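You operate a simulated robot arm through the tools that you are given. There is no shell and no other tool.

You are at the controls of a simulated robot arm. One attempt, no reset.

Task
Feed the silver wads marked 80 mm and 50 mm, squash three times and tie the bale.
Fine: latch the door of the waste press first; wait out each throw; the other wads stay.
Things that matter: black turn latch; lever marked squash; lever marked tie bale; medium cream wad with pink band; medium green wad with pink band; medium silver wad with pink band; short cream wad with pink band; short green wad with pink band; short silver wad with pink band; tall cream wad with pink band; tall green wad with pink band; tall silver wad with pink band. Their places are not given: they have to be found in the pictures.

It is judged by the outcome, as a careful person would: the job done as asked, and still so three seconds after it is handed in. It fails if anything else is knocked over, pushed out of place, dropped, spilled or broken.

Robot
A 6-joint arm with a two-finger gripper, fixed in place. Base frame: the origin is at the foot of the arm, x ahead of it, y to its left, z up. Units: cm, rad, N and s.
Its first joint turns from -2.897 to 2.897 rad. Payload 3.43 kg.
The TCP is the grasp point between the finger pads, 2 cm short of the fingertips. In the tool frame z runs along the fingers and y along their closing line. Largest opening 19 cm; the body of the gripper starts 24.8 cm behind the TCP.
Orientation is that of the tool frame in the base frame, as a unit quaternion [x, y, z, w]. With the fingers straight down and closing along the base's y, the tool's x points along the base's -x, its y along +y and its z along -z.

Tools
- The arm moves only by the tool drive_tool. Its arguments are lists of equal length, an entry for each row: "linear": the shift along the tool's x, y, z in units of 20 mm (1.0 is 20 mm), a list of three; "dr": the turn, a rotation vector about the tool's x, y, z in units of 8 degrees (1.0 is 8 degrees), a list of three. In form: {"linear": [[dx, dy, dz], ...], "dr": [[ax, ay, az], ...]}. A call has 1 to 20 rows; each row shifts and turns the commanded pose from where the row before left it, along the tool's axes as they then stand. "hand" is the opening, from 0 (shut) to 1 (fully open), set as the call begins (left out, the last holds). A call with a number of a shift or a turn outside -1 to 1 is refused whole. A row lasts 0.2 s, in which the tool goes at most 5 cm and 0.15 rad; a call with a longer step from one row to the next is refused whole, and so is a gripper value outside its range. A pose out of reach is approached as far as the arm can. The call stops where the force on the tool passes 90 N (or 10 N more than at its start, if that is more) or the arm is blocked; 0.2 s more then pass. The fingers move at their own pace (about 4.5 cm/s each) and stop on an object; they squeeze with about 44 N. The grip force told is the motor's: it shows also when the fingers shut on nothing. Time passes only in rows, and 0.2 s behind the last, so rows that do not move let the fingers close. It gives the time, the measured TCP pose, the force on the tool (base axes), the opening and the grip force at its end, in the units of the frame above (readings bear some noise), with the torque about the TCP (base axes, N m) and any sound that the robot's microphone picked up, and new pictures: "views" is both (left out), scene, wrist or none.
- Cameras (640 x 400 px; columns grow to the right, rows downward): "scene" is fixed at [40.02, -50.26, 159.1]; the picture's right is [0.67, -0.74, 0.00], its down [-0.57, -0.52, -0.64] and it looks along [0.47, 0.43, -0.77] (base axes); focal length 241 px, centre (320, 200). "wrist" rides on the gripper at [7, -0.8, -28.8] in the tool frame; the picture's right is [0.12, 0.99, 0.00], its down [-0.96, 0.12, -0.25] and it looks along [-0.25, 0.03, 0.97] (tool axes); focal length 261 px, centre (320, 200).
- raise_lower(by): slides the trunk up (or, below 0, down) by that many cm; the arm rides with it, the base frame stays. It gives what a move gives, with no picture.
- point_at(camera, pixels): for up to 12 pixels [column, row] of the newest picture of that camera ("zoom" is the newest enlarged one), the place [x, y, z] in the base frame of the surface seen there, good to about 0.3 cm. The clock stands still meanwhile.
- enlarge(camera, box): a new picture of the part [left, top, right, bottom] of that camera's present view, enlarged. The clock stands still meanwhile.
- sign_off(): hands the job in; it is judged then, once.

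Unless the task says otherwise, let go and move clear before handing in.

The tools are called after "Emit:" as a command line: name --argument value ..., lists and objects as JSON in quotes. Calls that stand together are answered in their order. drive_tool: Moves the arm, as the interface text tells. Its arguments: {"type":"object","properties":{"linear":{"type":"array","items":{"type":"array","items":{"type":"number"}}},"dr":{"type":"array","items":{"type":"array","items":{"type":"number"}}},"hand":{"type":"number"},"views":{"type":"string","enum":["both","scene","wrist","none"]}},"required":["linear","dr"]} The other tools are called the same way: raise_lower (by) slides the trunk up or down; point_at (camera, pixels) gives the place of the surface under pixels of a picture; enlarge (camera, box) takes an enlarged picture of a part of a camera's view; sign_off () hands the job in.

At the start:

```text
clock: 0.0
tcp_pos: [45.26, 37.67, 129.96]
tool_rot: [0.0, 1.0, 0.0, 0.0]
contact_force: [0.1, -0.6, -0.8]
torque: [-0.01, -0.03, 0.05]
opening: 18.98
gripper_force: 0.1
trunk travel left (down, up): [-17.5, 6.5]
```

scene: 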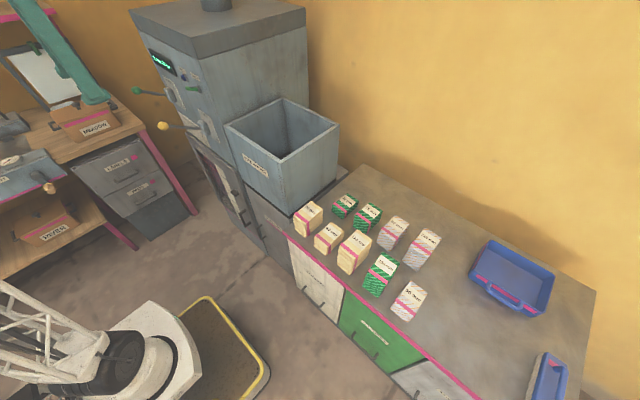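
wrist: 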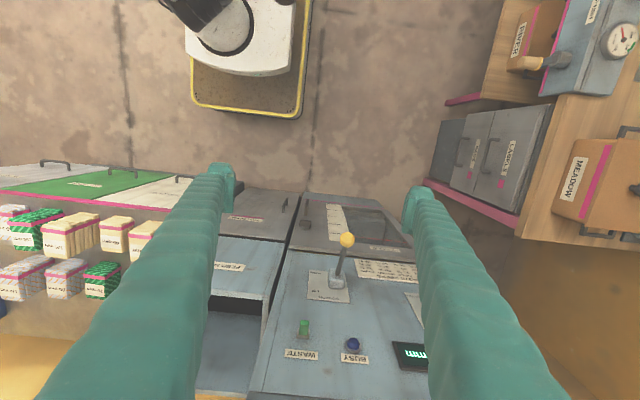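

The scene shows the press (around pixel 220,100) with levers at (135,90) and (163,126), a hopper at (285,150) and the wads around (300-440, 200-310). I'll enlarge these areas to read the labels.

Emit:
enlarge --camera "scene" --box '[280, 180, 460, 330]'

Emit:
enlarge --camera "scene" --box '[120, 20, 350, 240]'

Emit:
enlarge --camera "wrist" --box '[200, 180, 440, 400]'

```text
2.67 times, centred on (370, 255) of scene
```

zoom: 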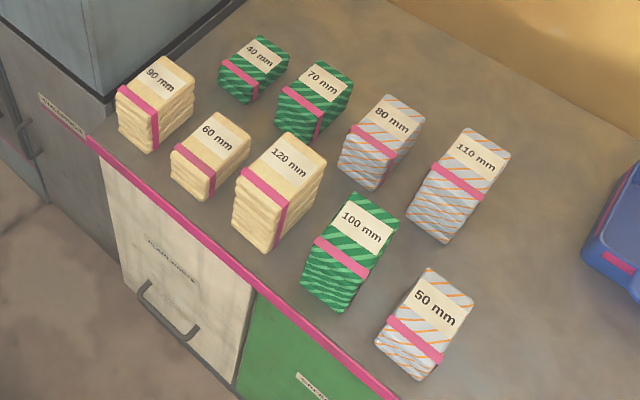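

```text
1.82 times, centred on (235, 130) of scene
```

zoom: 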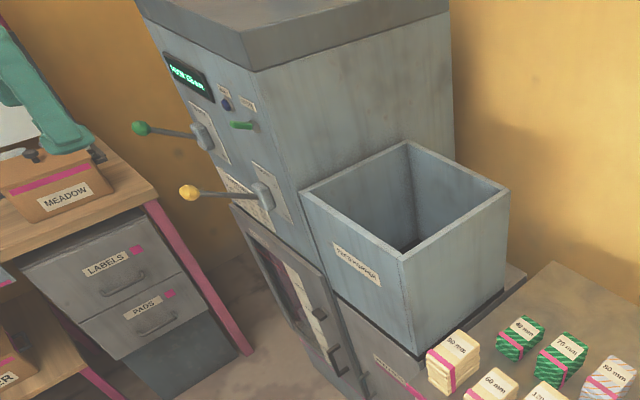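

```text
1.82 times, centred on (320, 290) of wrist
```

zoom: 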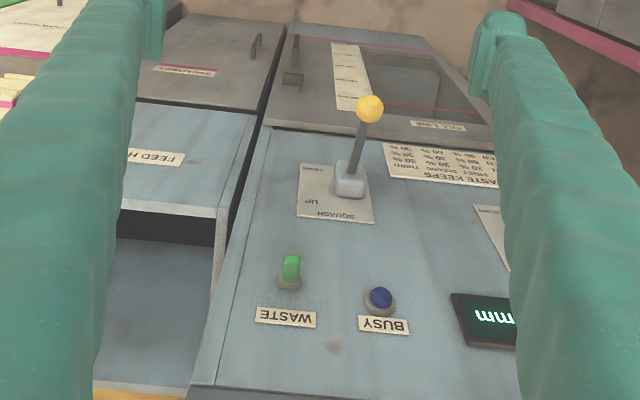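

The wrist view shows the machine front with the yellow lever (SQUASH), a WASTE toggle, a BUSY lamp and a card of text. I'll zoom further on these.

Emit:
enlarge --camera "wrist" --box '[300, 190, 420, 300]'

Emit:
enlarge --camera "scene" --box '[130, 40, 230, 140]'

Emit:
point_at --camera "scene" --pixels '[[136, 91], [163, 126], [170, 95], [206, 128], [226, 125], [283, 98], [339, 124], [281, 163], [290, 125], [185, 77], [160, 65]]'

Emit:
enlarge --camera "scene" --box '[180, 130, 310, 260]'

Emit:
point_at --camera "scene" --pixels '[[396, 224], [382, 242], [428, 236], [415, 290], [405, 310], [388, 262], [357, 240], [330, 230], [310, 208], [368, 208], [345, 200]]'

```text
3.64 times, centred on (360, 245) of wrist
```

zoom: 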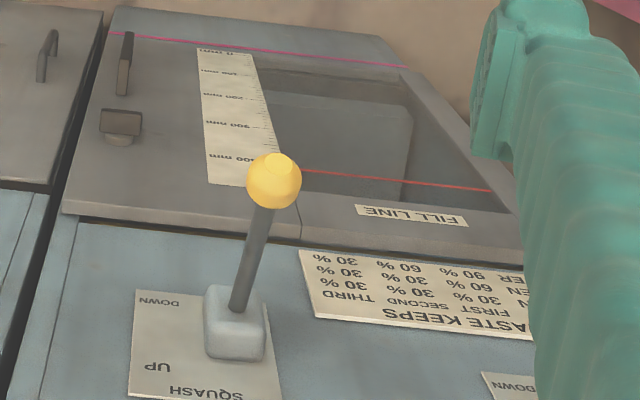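

```text
4.00 times, centred on (180, 90) of scene
```

zoom: 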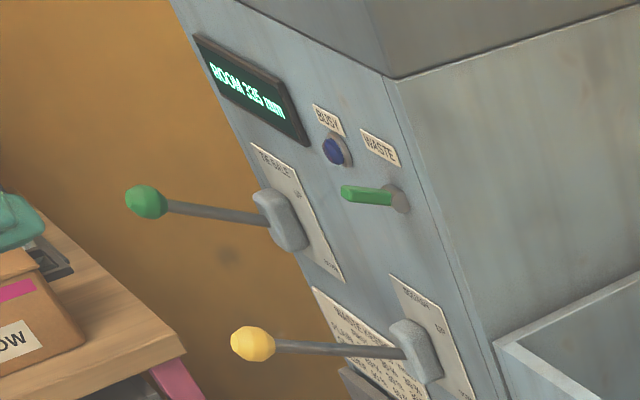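

```text
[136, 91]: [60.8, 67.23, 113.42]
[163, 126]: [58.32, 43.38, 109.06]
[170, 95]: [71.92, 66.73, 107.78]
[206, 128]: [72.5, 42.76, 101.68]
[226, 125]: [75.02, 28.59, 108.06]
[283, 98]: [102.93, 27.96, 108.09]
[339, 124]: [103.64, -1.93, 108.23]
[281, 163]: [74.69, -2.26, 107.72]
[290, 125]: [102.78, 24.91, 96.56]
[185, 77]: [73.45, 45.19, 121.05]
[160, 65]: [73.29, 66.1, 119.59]
```

```text
3.08 times, centred on (245, 195) of scene
```

zoom: 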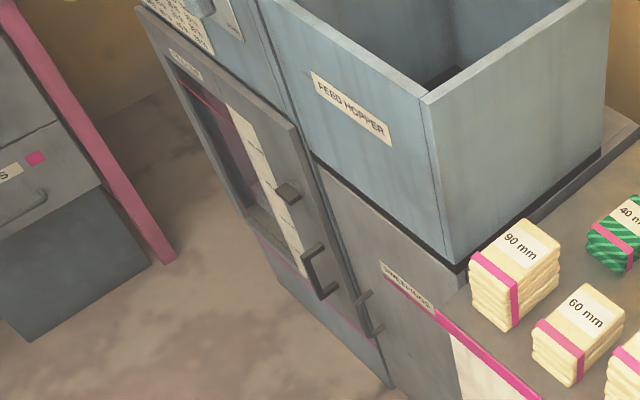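

```text
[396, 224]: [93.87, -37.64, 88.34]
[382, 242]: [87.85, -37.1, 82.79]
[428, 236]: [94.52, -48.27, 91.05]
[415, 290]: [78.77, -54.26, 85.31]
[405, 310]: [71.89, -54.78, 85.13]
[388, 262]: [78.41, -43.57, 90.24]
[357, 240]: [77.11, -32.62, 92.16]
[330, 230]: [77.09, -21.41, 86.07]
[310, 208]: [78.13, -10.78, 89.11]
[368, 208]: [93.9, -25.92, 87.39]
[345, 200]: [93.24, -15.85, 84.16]
```

The display at scene (163,65) reads ROOM 335 mm, and the latch is near scene (235,192). I'll get the places of the latch, door and levers.

Emit:
enlarge --camera "scene" --box '[215, 165, 265, 245]'

Emit:
point_at --camera "scene" --pixels '[[234, 192], [236, 193], [232, 191], [237, 197], [245, 215], [247, 226], [236, 183], [228, 165], [200, 150]]'

Emit:
point_at --camera "wrist" --pixels '[[322, 224], [326, 213], [320, 225], [323, 199], [347, 240], [340, 272], [304, 328], [353, 344], [345, 213], [385, 268]]'

```text
5.00 times, centred on (240, 205) of scene
```

zoom: 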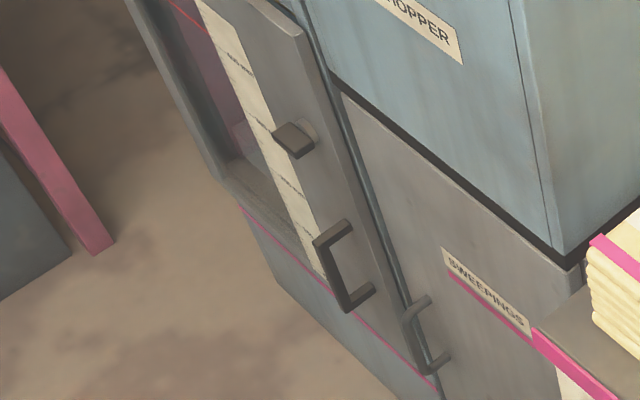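

```text
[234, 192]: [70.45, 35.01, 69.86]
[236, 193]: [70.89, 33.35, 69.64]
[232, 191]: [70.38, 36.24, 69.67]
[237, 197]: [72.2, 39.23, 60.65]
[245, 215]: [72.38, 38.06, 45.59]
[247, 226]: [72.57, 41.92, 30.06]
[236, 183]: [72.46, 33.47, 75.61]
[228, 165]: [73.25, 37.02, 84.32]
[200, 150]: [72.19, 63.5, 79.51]
```

```text
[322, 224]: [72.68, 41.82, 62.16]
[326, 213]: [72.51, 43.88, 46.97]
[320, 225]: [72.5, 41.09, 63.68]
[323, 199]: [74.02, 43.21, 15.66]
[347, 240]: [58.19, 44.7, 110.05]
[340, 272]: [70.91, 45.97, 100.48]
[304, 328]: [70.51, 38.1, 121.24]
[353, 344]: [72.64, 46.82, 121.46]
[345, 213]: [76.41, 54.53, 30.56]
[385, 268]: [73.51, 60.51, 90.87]
```

The latch is at about (70.5, 35, 69.7) with the door to its left. Before turning the tool forward I'll check the obstacles on the left (scene 85,115; 30,165).

Emit:
point_at --camera "scene" --pixels '[[85, 115], [45, 105], [130, 150], [50, 187], [30, 165], [95, 95], [60, 60], [120, 115], [100, 350], [235, 340], [20, 370], [190, 210]]'

Emit:
enlarge --camera "scene" --box '[0, 0, 200, 280]'

```text
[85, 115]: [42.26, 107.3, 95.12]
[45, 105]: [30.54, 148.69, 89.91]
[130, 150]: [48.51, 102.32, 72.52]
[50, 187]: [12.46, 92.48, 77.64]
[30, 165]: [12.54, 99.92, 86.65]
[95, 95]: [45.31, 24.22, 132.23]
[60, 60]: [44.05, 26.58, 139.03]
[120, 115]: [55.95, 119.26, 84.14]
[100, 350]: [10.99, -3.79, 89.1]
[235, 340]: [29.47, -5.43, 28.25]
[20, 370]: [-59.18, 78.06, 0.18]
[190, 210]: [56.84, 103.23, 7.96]
```

```text
1.43 times, centred on (100, 140) of scene
```

zoom: 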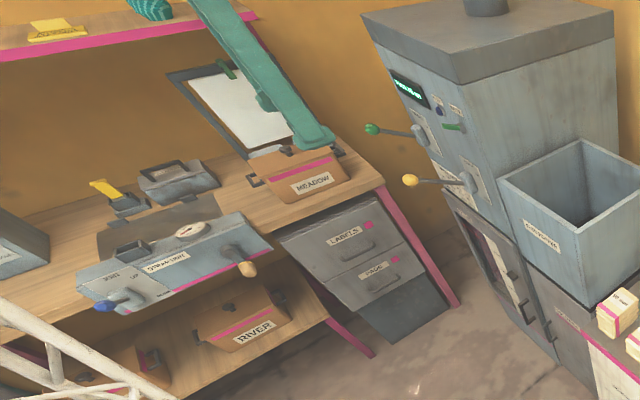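

Nothing lies within reach on the left (everything there is past y=90). I'll turn the tool to point along +x at the present spot, to view the front of the press.

Emit:
drive_tool --linear '[[0, 0, 0], [0, 0, 0], [0, 0, 0], [0, 0, 0], [0, 0, 0], [0, 0, 0], [0, 0, 0], [0, 0, 0], [0, 0, 0], [0, 0, 0], [0, 0, 0], [0, 0, 0], [0, 0, 0], [0, 0, 0]]' --dr '[[0, -1, 0], [0, -1, 0], [0, -1, 0], [0, -1, 0], [0, -1, 0], [0, -1, 0], [0, -1, 0], [0, -1, 0], [0, -1, 0], [0, -1, 0], [0, -1, 0], [0, -0.25, 0], [0, 0, 0], [0, 0, 0]]'

```text
clock: 1.8
tcp_pos: [46.09, 39.38, 142.51]
tool_rot: [0.062, 0.854, 0.093, 0.508]
contact_force: [-0.6, 0.3, -1.0]
torque: [0.02, 0.01, 0.08]
opening: 18.99
gripper_force: 0.1
trunk travel left (down, up): [-17.5, 6.5]
stopped in row 8: the arm was blocked; the commanded pose is now the measured one
```

scene: 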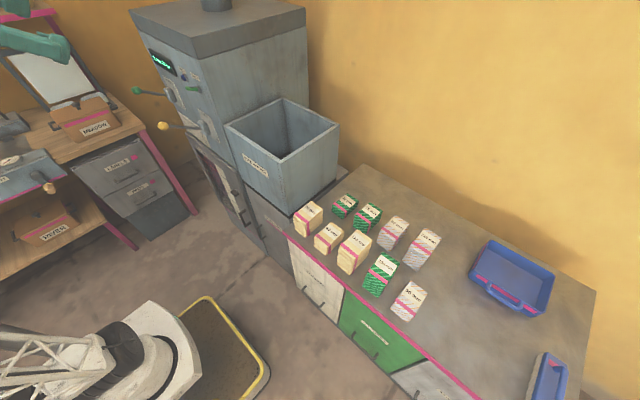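
wrist: 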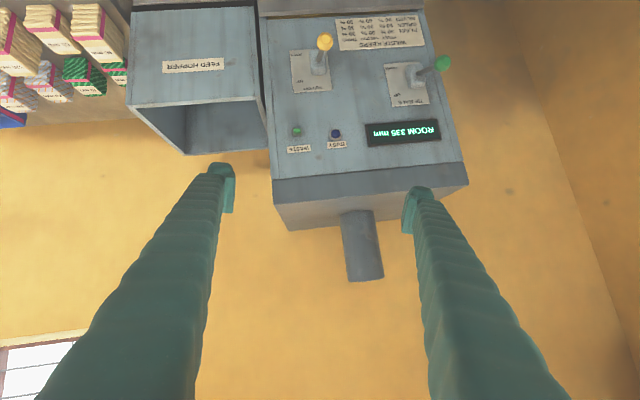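

The arm hit a limit at about 62 degrees of pitch with z drifting up to 142.5. The card at wrist (380,32) is readable, so I'll enlarge it before lowering the tool.

Emit:
enlarge --camera "wrist" --box '[270, 0, 470, 160]'

Emit:
enlarge --camera "wrist" --box '[330, 10, 430, 60]'

```text
2.50 times, centred on (370, 80) of wrist
```

zoom: 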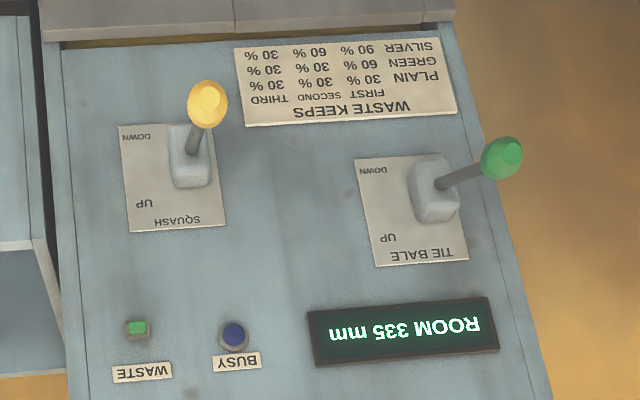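

```text
6.40 times, centred on (380, 35) of wrist
```

zoom: 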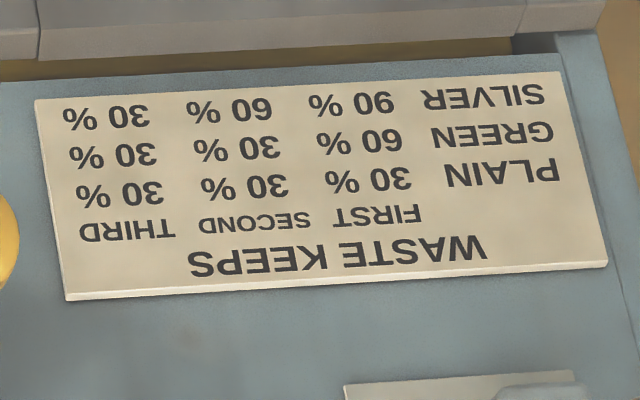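

The card says silver keeps 90/60/30 %, the display says ROOM 335 mm, and both levers are up. Next I lower the tool straight down about 38 cm, staying short of the lever balls (x≈58), then finish the turn.

Emit:
drive_tool --linear '[[0.856, -0.222, 0.466], [0.856, -0.222, 0.466], [0.856, -0.222, 0.466], [0.856, -0.222, 0.466], [0.856, -0.222, 0.466], [0.856, -0.222, 0.466], [0.856, -0.222, 0.466], [0.856, -0.222, 0.466], [0.856, -0.222, 0.466], [0.856, -0.222, 0.466], [0.856, -0.222, 0.466], [0.856, -0.222, 0.466], [0.856, -0.222, 0.466], [0.856, -0.222, 0.466], [0.856, -0.222, 0.466], [0.856, -0.222, 0.466], [0.856, -0.222, 0.466], [0.856, -0.222, 0.466], [0.856, -0.222, 0.466], [0, 0, 0]]' --dr '[[0, 0, 0], [0, 0, 0], [0, 0, 0], [0, 0, 0], [0, 0, 0], [0, 0, 0], [0, 0, 0], [0, 0, 0], [0, 0, 0], [0, 0, 0], [0, 0, 0], [0, 0, 0], [0, 0, 0], [0, 0, 0], [0, 0, 0], [0, 0, 0], [0, 0, 0], [0, 0, 0], [0, 0, 0], [0, 0, 0]]'

```text
clock: 2.9
tcp_pos: [46.45, 40.67, 143.85]
tool_rot: [0.107, 0.84, 0.16, 0.508]
contact_force: [-0.1, -1.2, 0.0]
torque: [-0.01, -0.01, 0.05]
opening: 18.98
gripper_force: 0.0
trunk travel left (down, up): [-17.5, 6.5]
stopped in row 5: the arm was blocked; the commanded pose is now the measured one
```

scene: 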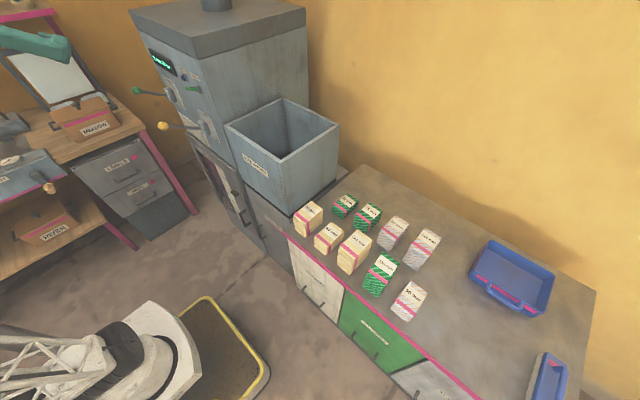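
wrist: 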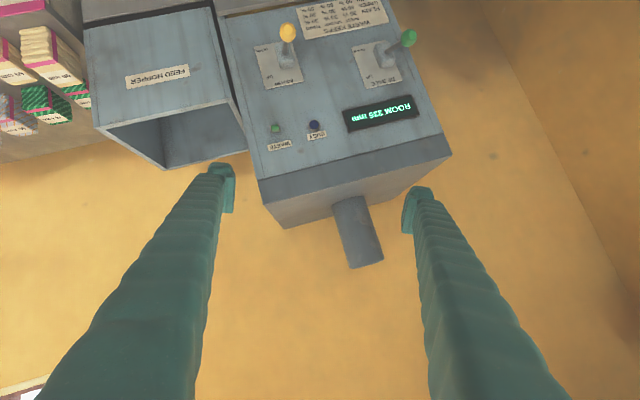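

The arm is folded near a limit here (z crept to 143.9 and the tool rolled). I'll ease the tool back to a 45 degree pitch first.

Emit:
drive_tool --linear '[[0, 0, 0], [0, 0, 0], [0, 0, 0], [0, 0, 0], [0, 0, 0], [0, 0, 0]]' --dr '[[0.387, 0.535, -0.578], [0.387, 0.535, -0.578], [0.387, 0.535, -0.578], [0.387, 0.535, -0.578], [0, 0, 0], [0, 0, 0]]' --views "none"

```text
clock: 4.2
tcp_pos: [46.26, 40.77, 143.16]
tool_rot: [-0.003, 0.924, -0.004, 0.382]
contact_force: [0.3, 0.0, 0.0]
torque: [-0.04, 0.0, -0.02]
opening: 19.0
gripper_force: 0.1
trunk travel left (down, up): [-17.5, 6.5]
```

Now at 45 degrees pitch cleanly. I'll translate straight down about 30 cm, with fingertips staying at x<50.

Emit:
drive_tool --linear '[[0.707, 0, 0.707], [0.707, 0, 0.707], [0.707, 0, 0.707], [0.707, 0, 0.707], [0.707, 0, 0.707], [0.707, 0, 0.707], [0.707, 0, 0.707], [0.707, 0, 0.707], [0.707, 0, 0.707], [0.707, 0, 0.707], [0.707, 0, 0.707], [0.707, 0, 0.707], [0.707, 0, 0.707], [0.707, 0, 0.707], [0.707, 0, 0.707], [0, 0, 0]]' --dr '[[0, 0, 0], [0, 0, 0], [0, 0, 0], [0, 0, 0], [0, 0, 0], [0, 0, 0], [0, 0, 0], [0, 0, 0], [0, 0, 0], [0, 0, 0], [0, 0, 0], [0, 0, 0], [0, 0, 0], [0, 0, 0], [0, 0, 0], [0, 0, 0]]'

```text
clock: 6.8
tcp_pos: [47.73, 42.53, 131.51]
tool_rot: [0.04, 0.91, 0.078, 0.406]
contact_force: [-0.4, 0.3, 0.9]
torque: [0.0, 0.0, 0.01]
opening: 19.0
gripper_force: 0.0
trunk travel left (down, up): [-17.5, 6.5]
stopped in row 12: the arm was blocked; the commanded pose is now the measured one
```

scene: 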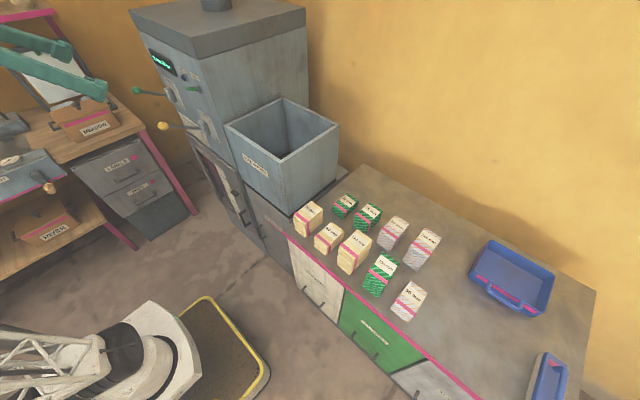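
wrist: 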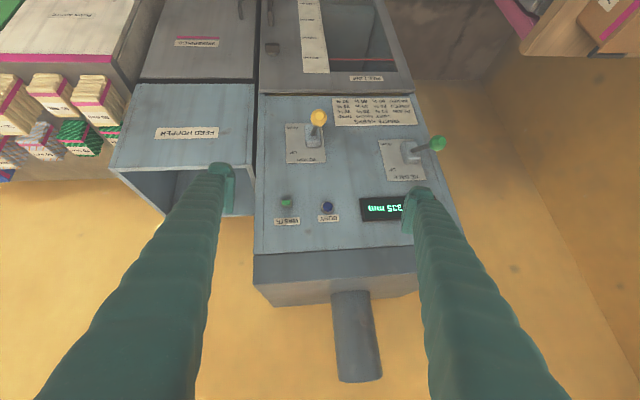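

The arm is blocked at z=131.5, close to its folded limit. Lowering the trunk carries everything straight down 17 cm, with the fingers (x<52) clear of the lever balls, so I'll do that.

Emit:
raise_lower --by -17

```text
clock: 8.8
tcp_pos: [47.75, 42.72, 114.04]
tool_rot: [0.037, 0.911, 0.076, 0.405]
contact_force: [-0.6, 0.7, 0.1]
torque: [0.01, -0.01, -0.01]
opening: 19.0
gripper_force: 0.0
trunk travel left (down, up): [-0.5, 23.5]
```

Now at z=114 with room to spare. I'll level the roll to a 40 degree pitch, go down to z≈90 and shift to y≈36, which should centre the latch in the wrist view.

Emit:
drive_tool --linear '[[0, 0, 0], [0, 0, 0], [0.643, -0.3, 0.766], [0.643, -0.3, 0.766], [0.643, -0.3, 0.766], [0.643, -0.3, 0.766], [0.643, -0.3, 0.766], [0.643, -0.3, 0.766], [0.643, -0.3, 0.766], [0.643, -0.3, 0.766], [0.643, -0.3, 0.766], [0.643, -0.3, 0.766], [0.643, -0.3, 0.766], [0, 0, 0]]' --dr '[[0.417, 0.489, -0.433], [0.417, 0.489, -0.433], [0, 0, 0], [0, 0, 0], [0, 0, 0], [0, 0, 0], [0, 0, 0], [0, 0, 0], [0, 0, 0], [0, 0, 0], [0, 0, 0], [0, 0, 0], [0, 0, 0], [0, 0, 0]]' --hand 0.3

```text
clock: 11.0
tcp_pos: [50.18, 41.47, 108.4]
tool_rot: [0.035, 0.925, 0.068, 0.371]
contact_force: [-0.4, -0.3, -0.3]
torque: [0.02, -0.08, 0.03]
opening: 5.7
gripper_force: 0.2
trunk travel left (down, up): [-0.5, 23.5]
stopped in row 11: the arm was blocked; the commanded pose is now the measured one
```

scene: 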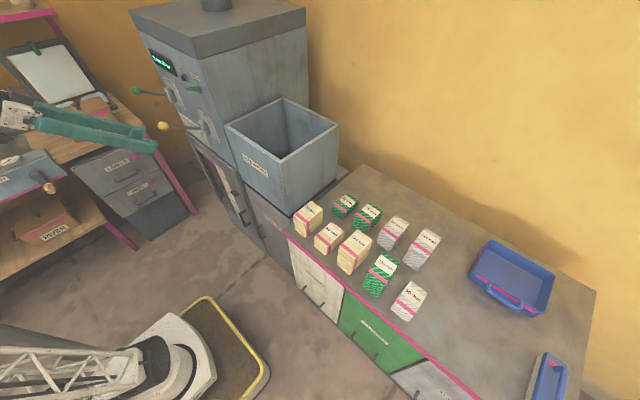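
wrist: 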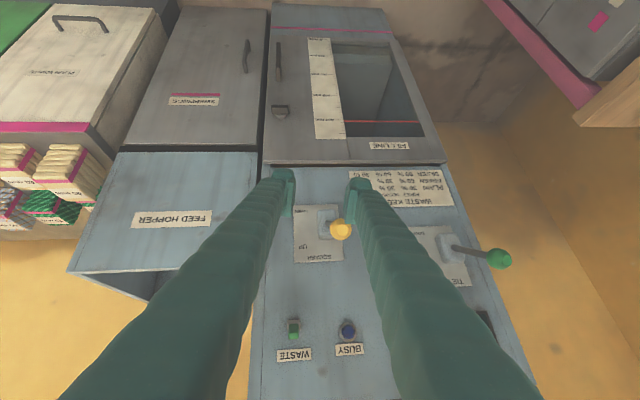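

The arm stalls again before the latch height, so steep pitch at this radius isn't reachable. The latch is visible at wrist (280,110), so I'll look at it closely.

Emit:
enlarge --camera "wrist" --box '[250, 30, 350, 150]'

Emit:
point_at --camera "wrist" --pixels '[[274, 108], [280, 107], [286, 108], [274, 112], [280, 115], [286, 112], [270, 110], [290, 110], [268, 130], [264, 90], [275, 70], [300, 90]]'

```text
3.33 times, centred on (300, 90) of wrist
```

zoom: 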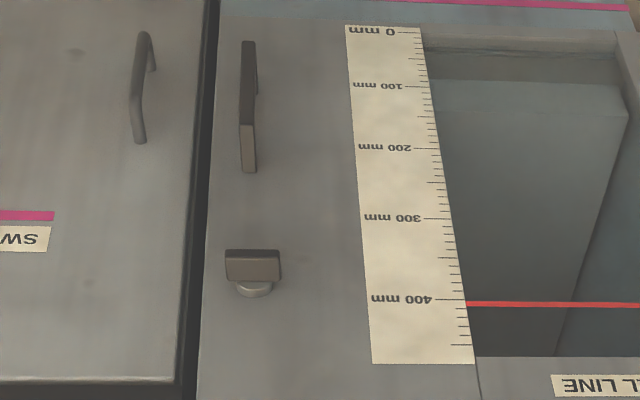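

```text
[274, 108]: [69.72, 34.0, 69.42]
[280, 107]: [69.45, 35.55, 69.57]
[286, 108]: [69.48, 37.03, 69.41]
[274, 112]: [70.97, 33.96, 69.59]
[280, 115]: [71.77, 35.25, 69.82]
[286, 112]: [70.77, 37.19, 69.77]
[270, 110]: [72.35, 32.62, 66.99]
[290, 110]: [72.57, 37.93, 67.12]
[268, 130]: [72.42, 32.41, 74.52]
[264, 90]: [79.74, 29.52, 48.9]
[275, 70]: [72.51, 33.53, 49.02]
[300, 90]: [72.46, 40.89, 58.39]
```

The thumb-turn is horizontal: y 33.5–37.3, x 69.5–71, z≈69.6, pivot near y=35.3. I'll ease the pitch to 25 degrees and go down in front of the press at x≈50.

Emit:
drive_tool --linear '[[0, 0, 0], [0, 0, 0], [0, 0, 0], [0.4226, 0, 0.9063], [0.4226, 0, 0.9063], [0.4226, 0, 0.9063], [0.4226, 0, 0.9063], [0.4226, 0, 0.9063], [0.4226, 0, 0.9063], [0.4226, 0, 0.9063], [0.4226, 0, 0.9063], [0.4226, 0, 0.9063], [0.4226, 0, 0.9063], [0.4226, 0, 0.9063], [0.4226, 0, 0.9063], [0, 0, 0]]' --dr '[[0.283, 0.78, -0.234], [0.283, 0.78, -0.234], [0.283, 0.78, -0.234], [0, 0, 0], [0, 0, 0], [0, 0, 0], [0, 0, 0], [0, 0, 0], [0, 0, 0], [0, 0, 0], [0, 0, 0], [0, 0, 0], [0, 0, 0], [0, 0, 0], [0, 0, 0], [0, 0, 0]]' --hand 0

```text
clock: 14.6
tcp_pos: [55.44, 37.9, 82.98]
tool_rot: [0.05, 0.976, -0.022, 0.209]
contact_force: [-0.2, 0.4, -0.3]
torque: [0.04, -0.04, 0.01]
opening: 0.0
gripper_force: 34.5
trunk travel left (down, up): [-0.5, 23.5]
stopped in row 16: the arm was blocked; the commanded pose is now the measured one
```

scene: 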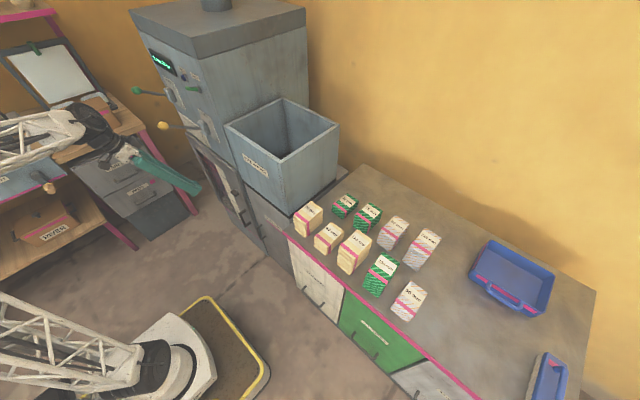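
wrist: 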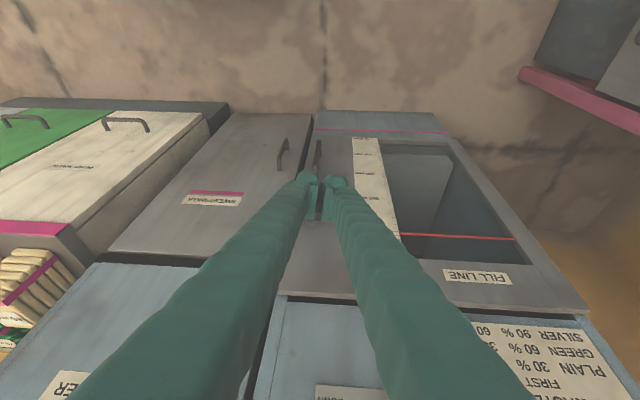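

The forearm now shows in the scene at (80,125); the arm gets pushed outward when folded, so going further out should free it. I'll set the pitch to 32 degrees and advance to about x=64, z=80 in front of the latch, under the lever.

Emit:
drive_tool --linear '[[-0.7, 0.08, 0.3], [-0.7, 0, 0.35], [-0.848, 0, 0.53], [-0.848, 0, 0.53], [-0.5, 0, 0.6], [0.3, 0, 0.7], [0, 0, 0]]' --dr '[[-0.25, -0.485, -0.3], [-0.25, -0.485, -0.3], [0, 0, 0], [0, 0, 0], [0, 0, 0], [0, 0, 0], [0, 0, 0]]'

```text
clock: 16.2
tcp_pos: [63.47, 37.97, 81.21]
tool_rot: [-0.004, 0.961, 0.003, 0.275]
contact_force: [0.0, 0.2, 0.3]
torque: [0.02, 0.01, -0.01]
opening: 0.0
gripper_force: 34.6
trunk travel left (down, up): [-0.5, 23.5]
```

scene: 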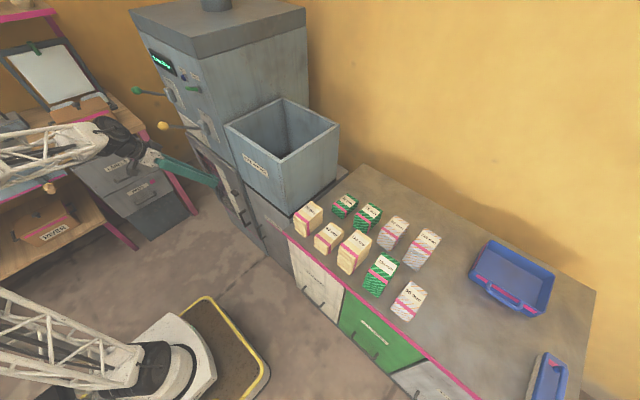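
wrist: 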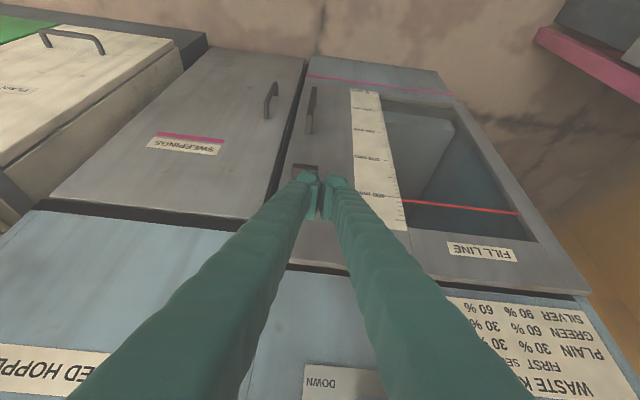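

The tool is now exactly where commanded: (63.5, 38.0, 81.2), pitch 32. I'll move closed fingers to just above the left end of the thumb-turn (y≈37.6).

Emit:
drive_tool --linear '[[-0.18, -0.046, 1.0], [-0.18, -0.046, 1.0], [-0.18, -0.046, 1.0], [-0.18, -0.046, 1.0], [0, 0, 0]]' --dr '[[0, 0, 0], [0, 0, 0], [0, 0, 0], [0, 0, 0], [0, 0, 0]]'

Emit:
enlarge --camera "wrist" --box '[260, 130, 380, 220]'

Emit:
enlarge --camera "scene" --box '[180, 150, 280, 230]'

```text
clock: 17.4
tcp_pos: [69.01, 37.55, 75.11]
tool_rot: [-0.004, 0.961, 0.003, 0.276]
contact_force: [-0.5, -0.1, -0.2]
torque: [0.02, -0.02, -0.02]
opening: 0.01
gripper_force: 35.0
trunk travel left (down, up): [-0.5, 23.5]
```

scene: 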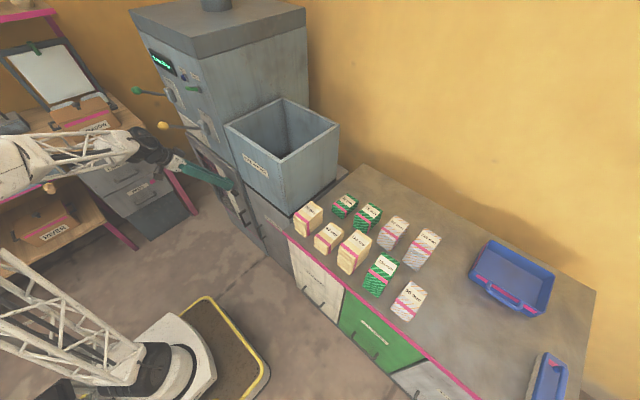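
wrist: 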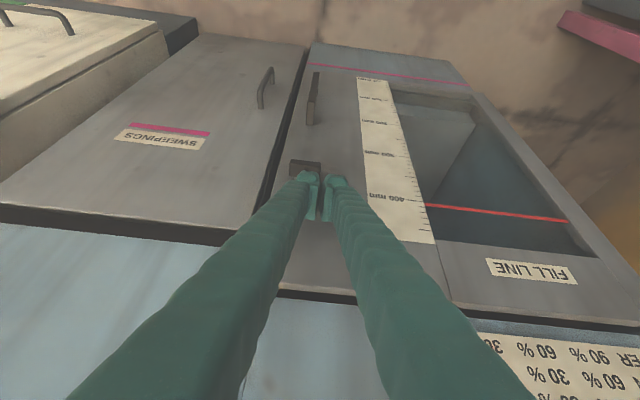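

```text
4.44 times, centred on (320, 175) of wrist
```

zoom: 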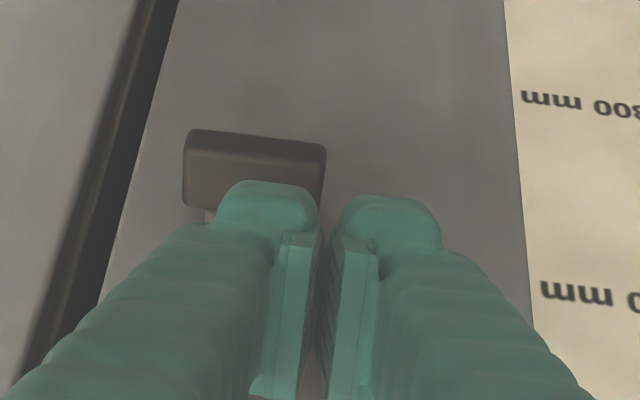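

```text
5.00 times, centred on (230, 190) of scene
```

zoom: 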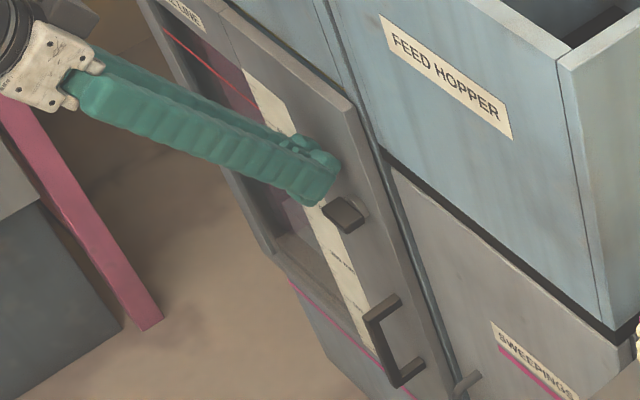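

The fingertips sit just above the left part of the thumb-turn. I'll measure the finger edges and the bar exactly before pushing.

Emit:
point_at --camera "zoom" --pixels '[[190, 195], [320, 200]]'

Emit:
point_at --camera "wrist" --pixels '[[298, 175], [301, 178], [308, 175], [316, 178], [328, 180], [338, 178], [345, 180], [291, 165], [318, 165], [305, 162], [305, 169], [320, 210]]'

```text
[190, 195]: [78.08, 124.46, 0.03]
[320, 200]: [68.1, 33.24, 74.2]
```

```text
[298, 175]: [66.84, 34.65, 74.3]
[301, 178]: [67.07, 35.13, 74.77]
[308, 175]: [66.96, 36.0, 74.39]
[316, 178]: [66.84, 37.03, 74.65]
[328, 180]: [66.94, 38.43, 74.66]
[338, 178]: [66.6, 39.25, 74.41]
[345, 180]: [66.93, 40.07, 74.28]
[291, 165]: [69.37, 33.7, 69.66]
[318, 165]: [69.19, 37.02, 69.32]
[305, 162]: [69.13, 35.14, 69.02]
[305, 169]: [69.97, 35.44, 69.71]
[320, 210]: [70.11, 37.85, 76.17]
```

The finger pair spans about y 34.7–40.3, wider than the pads alone. I'll shift to y≈38.2 so the push lands only on the bar's left end, and press down slowly, watching the force.

Emit:
drive_tool --linear '[[0, 0.33, 0], [0.265, 0, 0.424], [0.265, 0, 0.424], [0.265, 0, 0.424], [0.133, 0, 0.212], [0.133, 0, 0.212], [0, 0, 0]]' --dr '[[0, 0, 0], [0, 0, 0], [0, 0, 0], [0, 0, 0], [0, 0, 0], [0, 0, 0], [0, 0, 0]]'

Emit:
enlarge --camera "wrist" --box '[260, 130, 380, 220]'

Emit:
enlarge --camera "scene" --box '[210, 160, 270, 220]'

```text
clock: 19.0
tcp_pos: [68.92, 38.24, 71.74]
tool_rot: [-0.004, 0.96, 0.004, 0.279]
contact_force: [-15.1, -7.0, 70.6]
torque: [-1.03, 0.17, -0.17]
opening: 0.01
gripper_force: 34.1
trunk travel left (down, up): [-0.5, 23.5]
```

scene: 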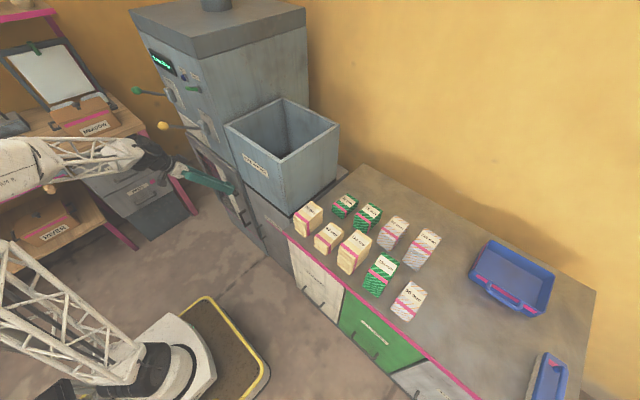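
wrist: 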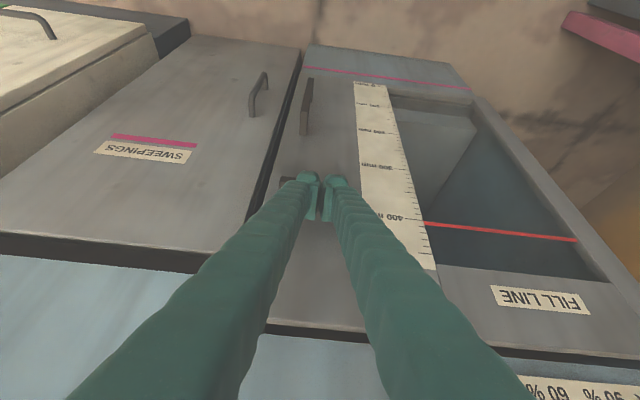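

```text
4.44 times, centred on (320, 175) of wrist
```

zoom: 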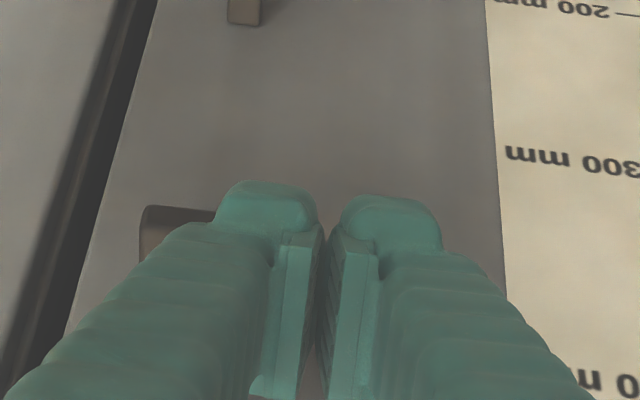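

```text
6.67 times, centred on (240, 190) of scene
```

zoom: 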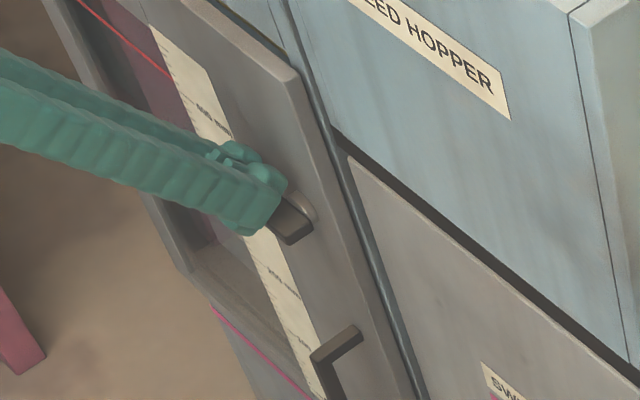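

70 N at about y=36.9 (from the torque) with no rotation, so that direction is at its stop. I'll back up and try the right end (y≈32.5).

Emit:
drive_tool --linear '[[-0.53, 0, -0.848], [-0.53, 0, -0.848], [0, -0.95, 0], [0, -0.95, 0], [0, -0.95, 0], [0.53, 0, 0.848], [0.133, 0, 0.212], [0.133, 0, 0.212], [0.133, 0, 0.212], [0, 0, 0]]' --dr '[[0, 0, 0], [0, 0, 0], [0, 0, 0], [0, 0, 0], [0, 0, 0], [0, 0, 0], [0, 0, 0], [0, 0, 0], [0, 0, 0], [0, 0, 0]]'

Emit:
enlarge --camera "wrist" --box '[260, 130, 380, 220]'

Emit:
enlarge --camera "scene" --box '[210, 160, 270, 220]'

```text
clock: 21.2
tcp_pos: [69.05, 32.54, 71.67]
tool_rot: [-0.004, 0.961, 0.003, 0.276]
contact_force: [-1.9, -0.8, 4.8]
torque: [0.07, 0.05, -0.07]
opening: 0.0
gripper_force: 34.0
trunk travel left (down, up): [-0.5, 23.5]
```

scene: 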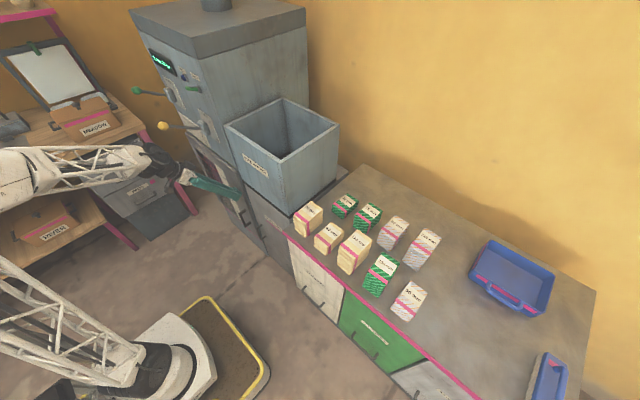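
wrist: 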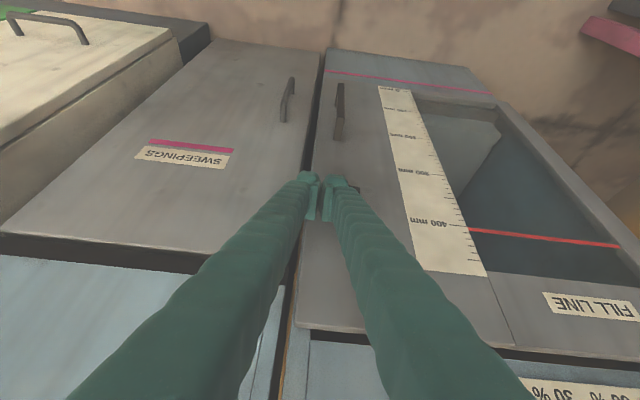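

```text
4.44 times, centred on (320, 175) of wrist
```

zoom: 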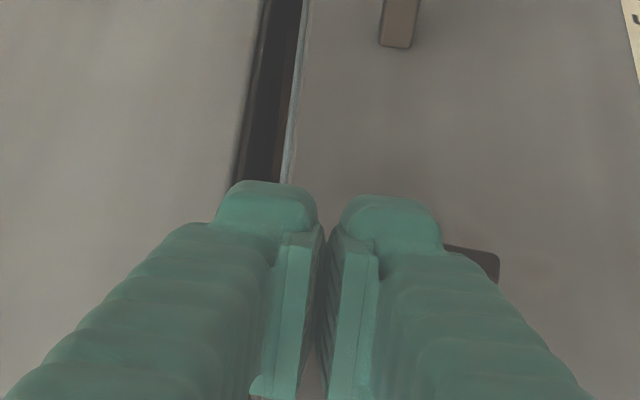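

```text
6.67 times, centred on (240, 190) of scene
```

zoom: 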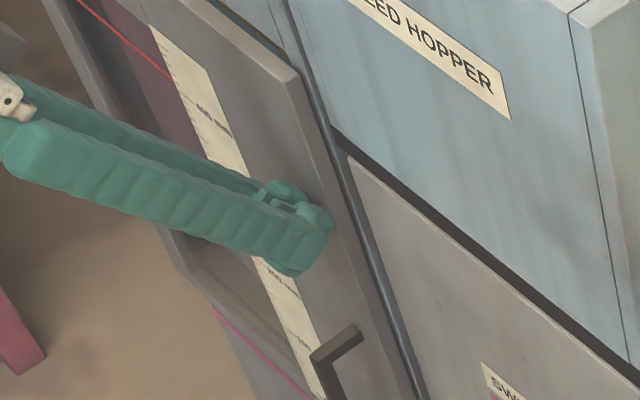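

Only 4.8 N now and the bar is starting to tilt, so this is the way it turns. I'll keep pushing down in small steps.

Emit:
drive_tool --linear '[[0.133, 0, 0.212], [0.133, 0, 0.212], [0.133, 0, 0.212], [0.133, 0, 0.212], [0.133, 0, 0.212], [0, 0, 0]]' --dr '[[0, 0, 0], [0, 0, 0], [0, 0, 0], [0, 0, 0], [0, 0, 0], [0, 0, 0]]'

Emit:
enlarge --camera "wrist" --box '[260, 130, 380, 220]'

Emit:
enlarge --camera "scene" --box '[210, 160, 270, 220]'

```text
clock: 22.1
tcp_pos: [69.24, 32.45, 70.95]
tool_rot: [-0.002, 0.96, 0.004, 0.28]
contact_force: [-36.8, -24.7, 53.5]
torque: [1.08, 0.46, 0.92]
opening: 0.0
gripper_force: 34.4
trunk travel left (down, up): [-0.5, 23.5]
stopped in row 4: the force on the tool passed its limit at 102 N (the readings are from after the stop); the commanded pose is now the measured one
```

scene: 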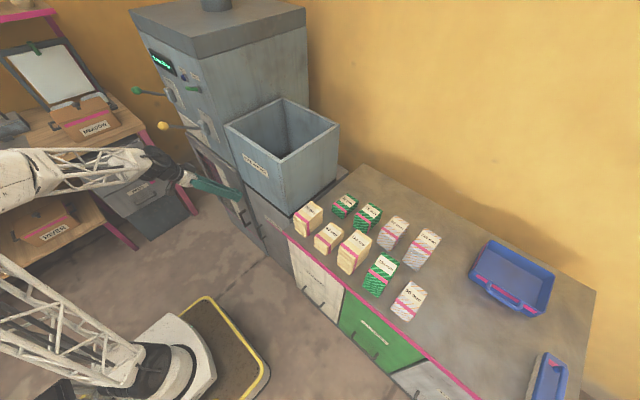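
wrist: 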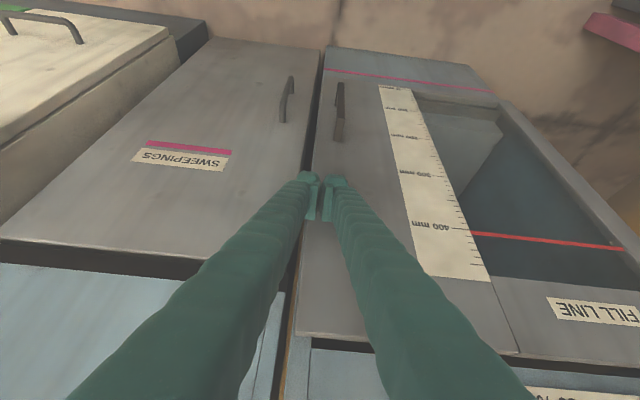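

```text
4.44 times, centred on (320, 175) of wrist
```

zoom: 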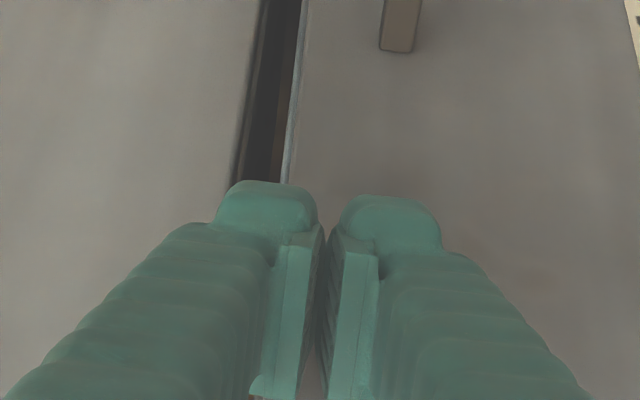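

```text
6.67 times, centred on (240, 190) of scene
```

zoom: 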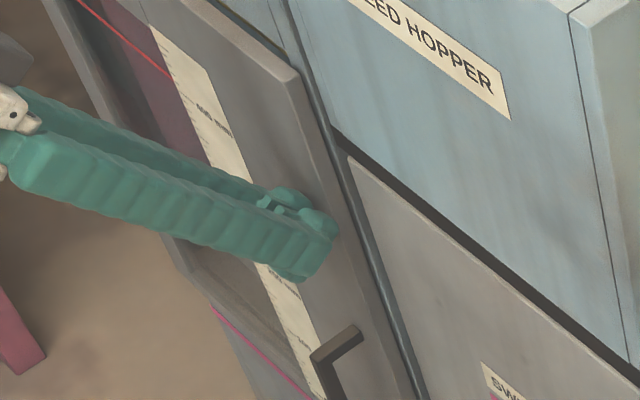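

Force hit the limit, probably the finger's inner edge wedging against the tilting bar and door. I'll back off upward and look at the bar.

Emit:
drive_tool --linear '[[-0.53, 0, -0.848], [-0.53, 0, -0.848], [0, -1, 0], [0, -1, 0], [0, 0, 0]]' --dr '[[0, 0, 0], [0, 0, 0], [0, 0, 0], [0, 0, 0], [0, 0, 0]]'

Emit:
enlarge --camera "wrist" --box '[290, 130, 410, 220]'

Emit:
enlarge --camera "scene" --box '[210, 160, 270, 220]'

```text
clock: 23.3
tcp_pos: [69.21, 28.65, 74.43]
tool_rot: [-0.003, 0.96, 0.004, 0.279]
contact_force: [0.0, 0.3, -0.5]
torque: [-0.03, -0.01, -0.01]
opening: 0.0
gripper_force: 34.1
trunk travel left (down, up): [-0.5, 23.5]
```

scene: 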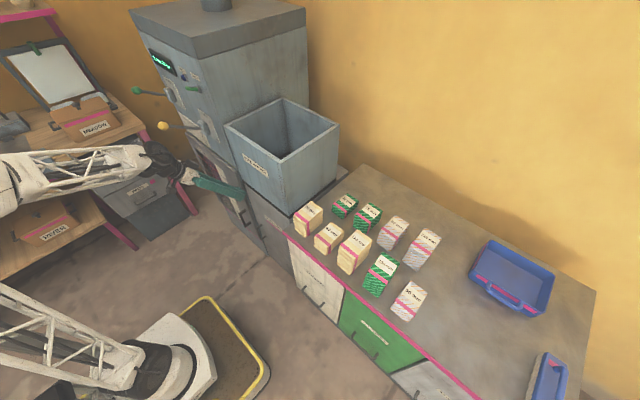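
wrist: 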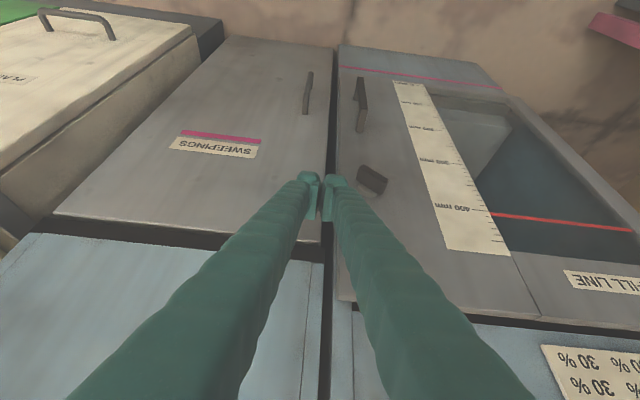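

```text
4.44 times, centred on (350, 175) of wrist
```

zoom: 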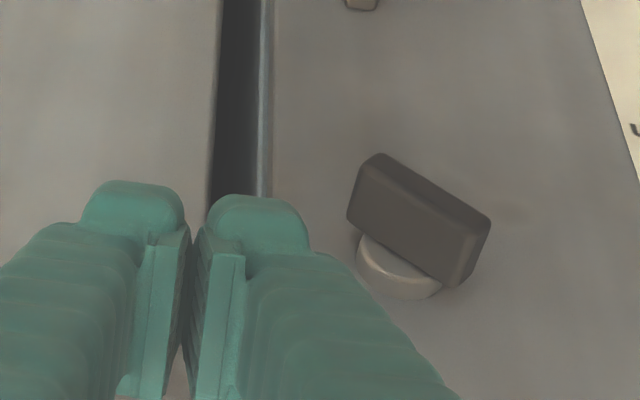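

```text
6.67 times, centred on (240, 190) of scene
```

zoom: 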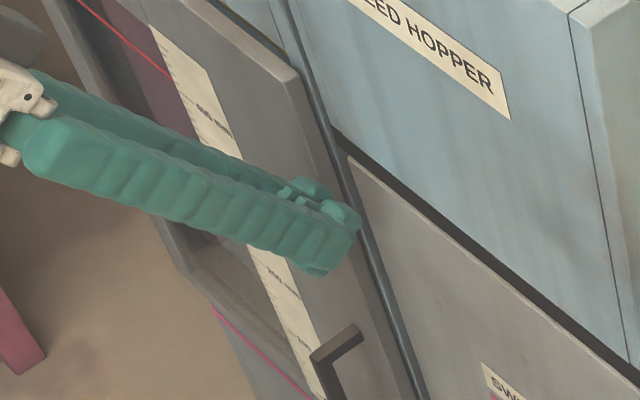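

The bar has turned about 35 degrees. Now I'll straddle it from above with the fingers open about 8 cm and squeeze, which should turn it square to vertical.

Emit:
drive_tool --linear '[[-0.53, 0, -0.848], [0, 1, 0], [0, 1, 0], [0, 1, 0], [0, 0.35, 0], [0, 0, 0], [0, 0, 0], [0, 0, 0]]' --dr '[[0, 0, 0], [0, 0, 0], [0, 0, 0], [0, 0, 0], [0, 0, 0], [0, 0, 0], [0, 0, 0], [0, 0, 0]]' --hand 0.42

Emit:
enlarge --camera "wrist" --box '[260, 130, 380, 220]'

```text
clock: 25.1
tcp_pos: [69.28, 35.24, 76.55]
tool_rot: [-0.004, 0.96, 0.005, 0.279]
contact_force: [0.0, 0.8, -0.4]
torque: [-0.02, 0.03, 0.02]
opening: 8.0
gripper_force: 0.0
trunk travel left (down, up): [-0.5, 23.5]
```

scene: 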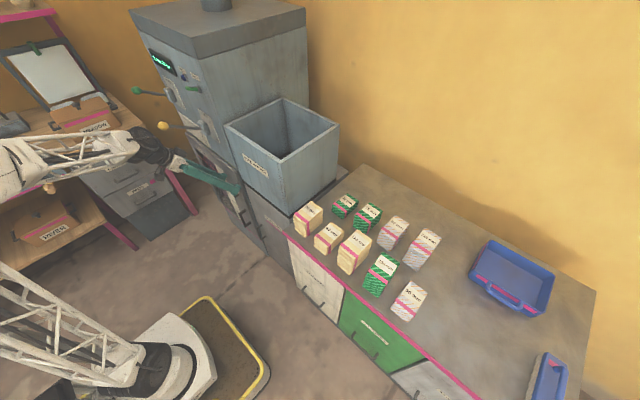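
wrist: 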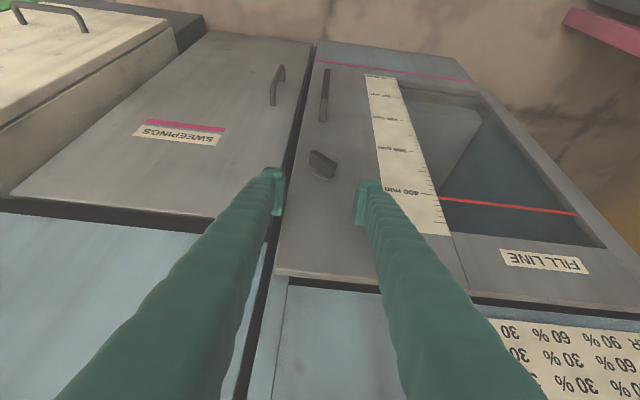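

```text
4.44 times, centred on (320, 175) of wrist
```

zoom: 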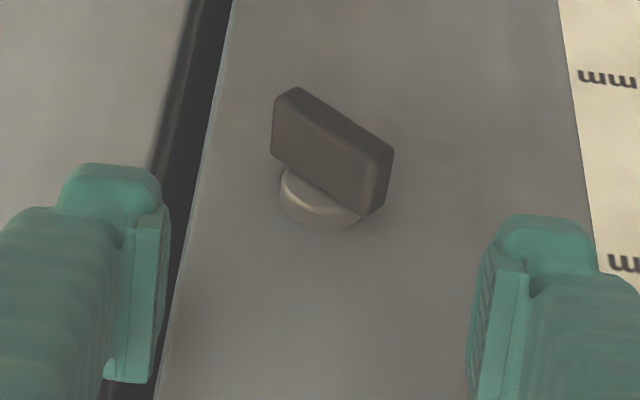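

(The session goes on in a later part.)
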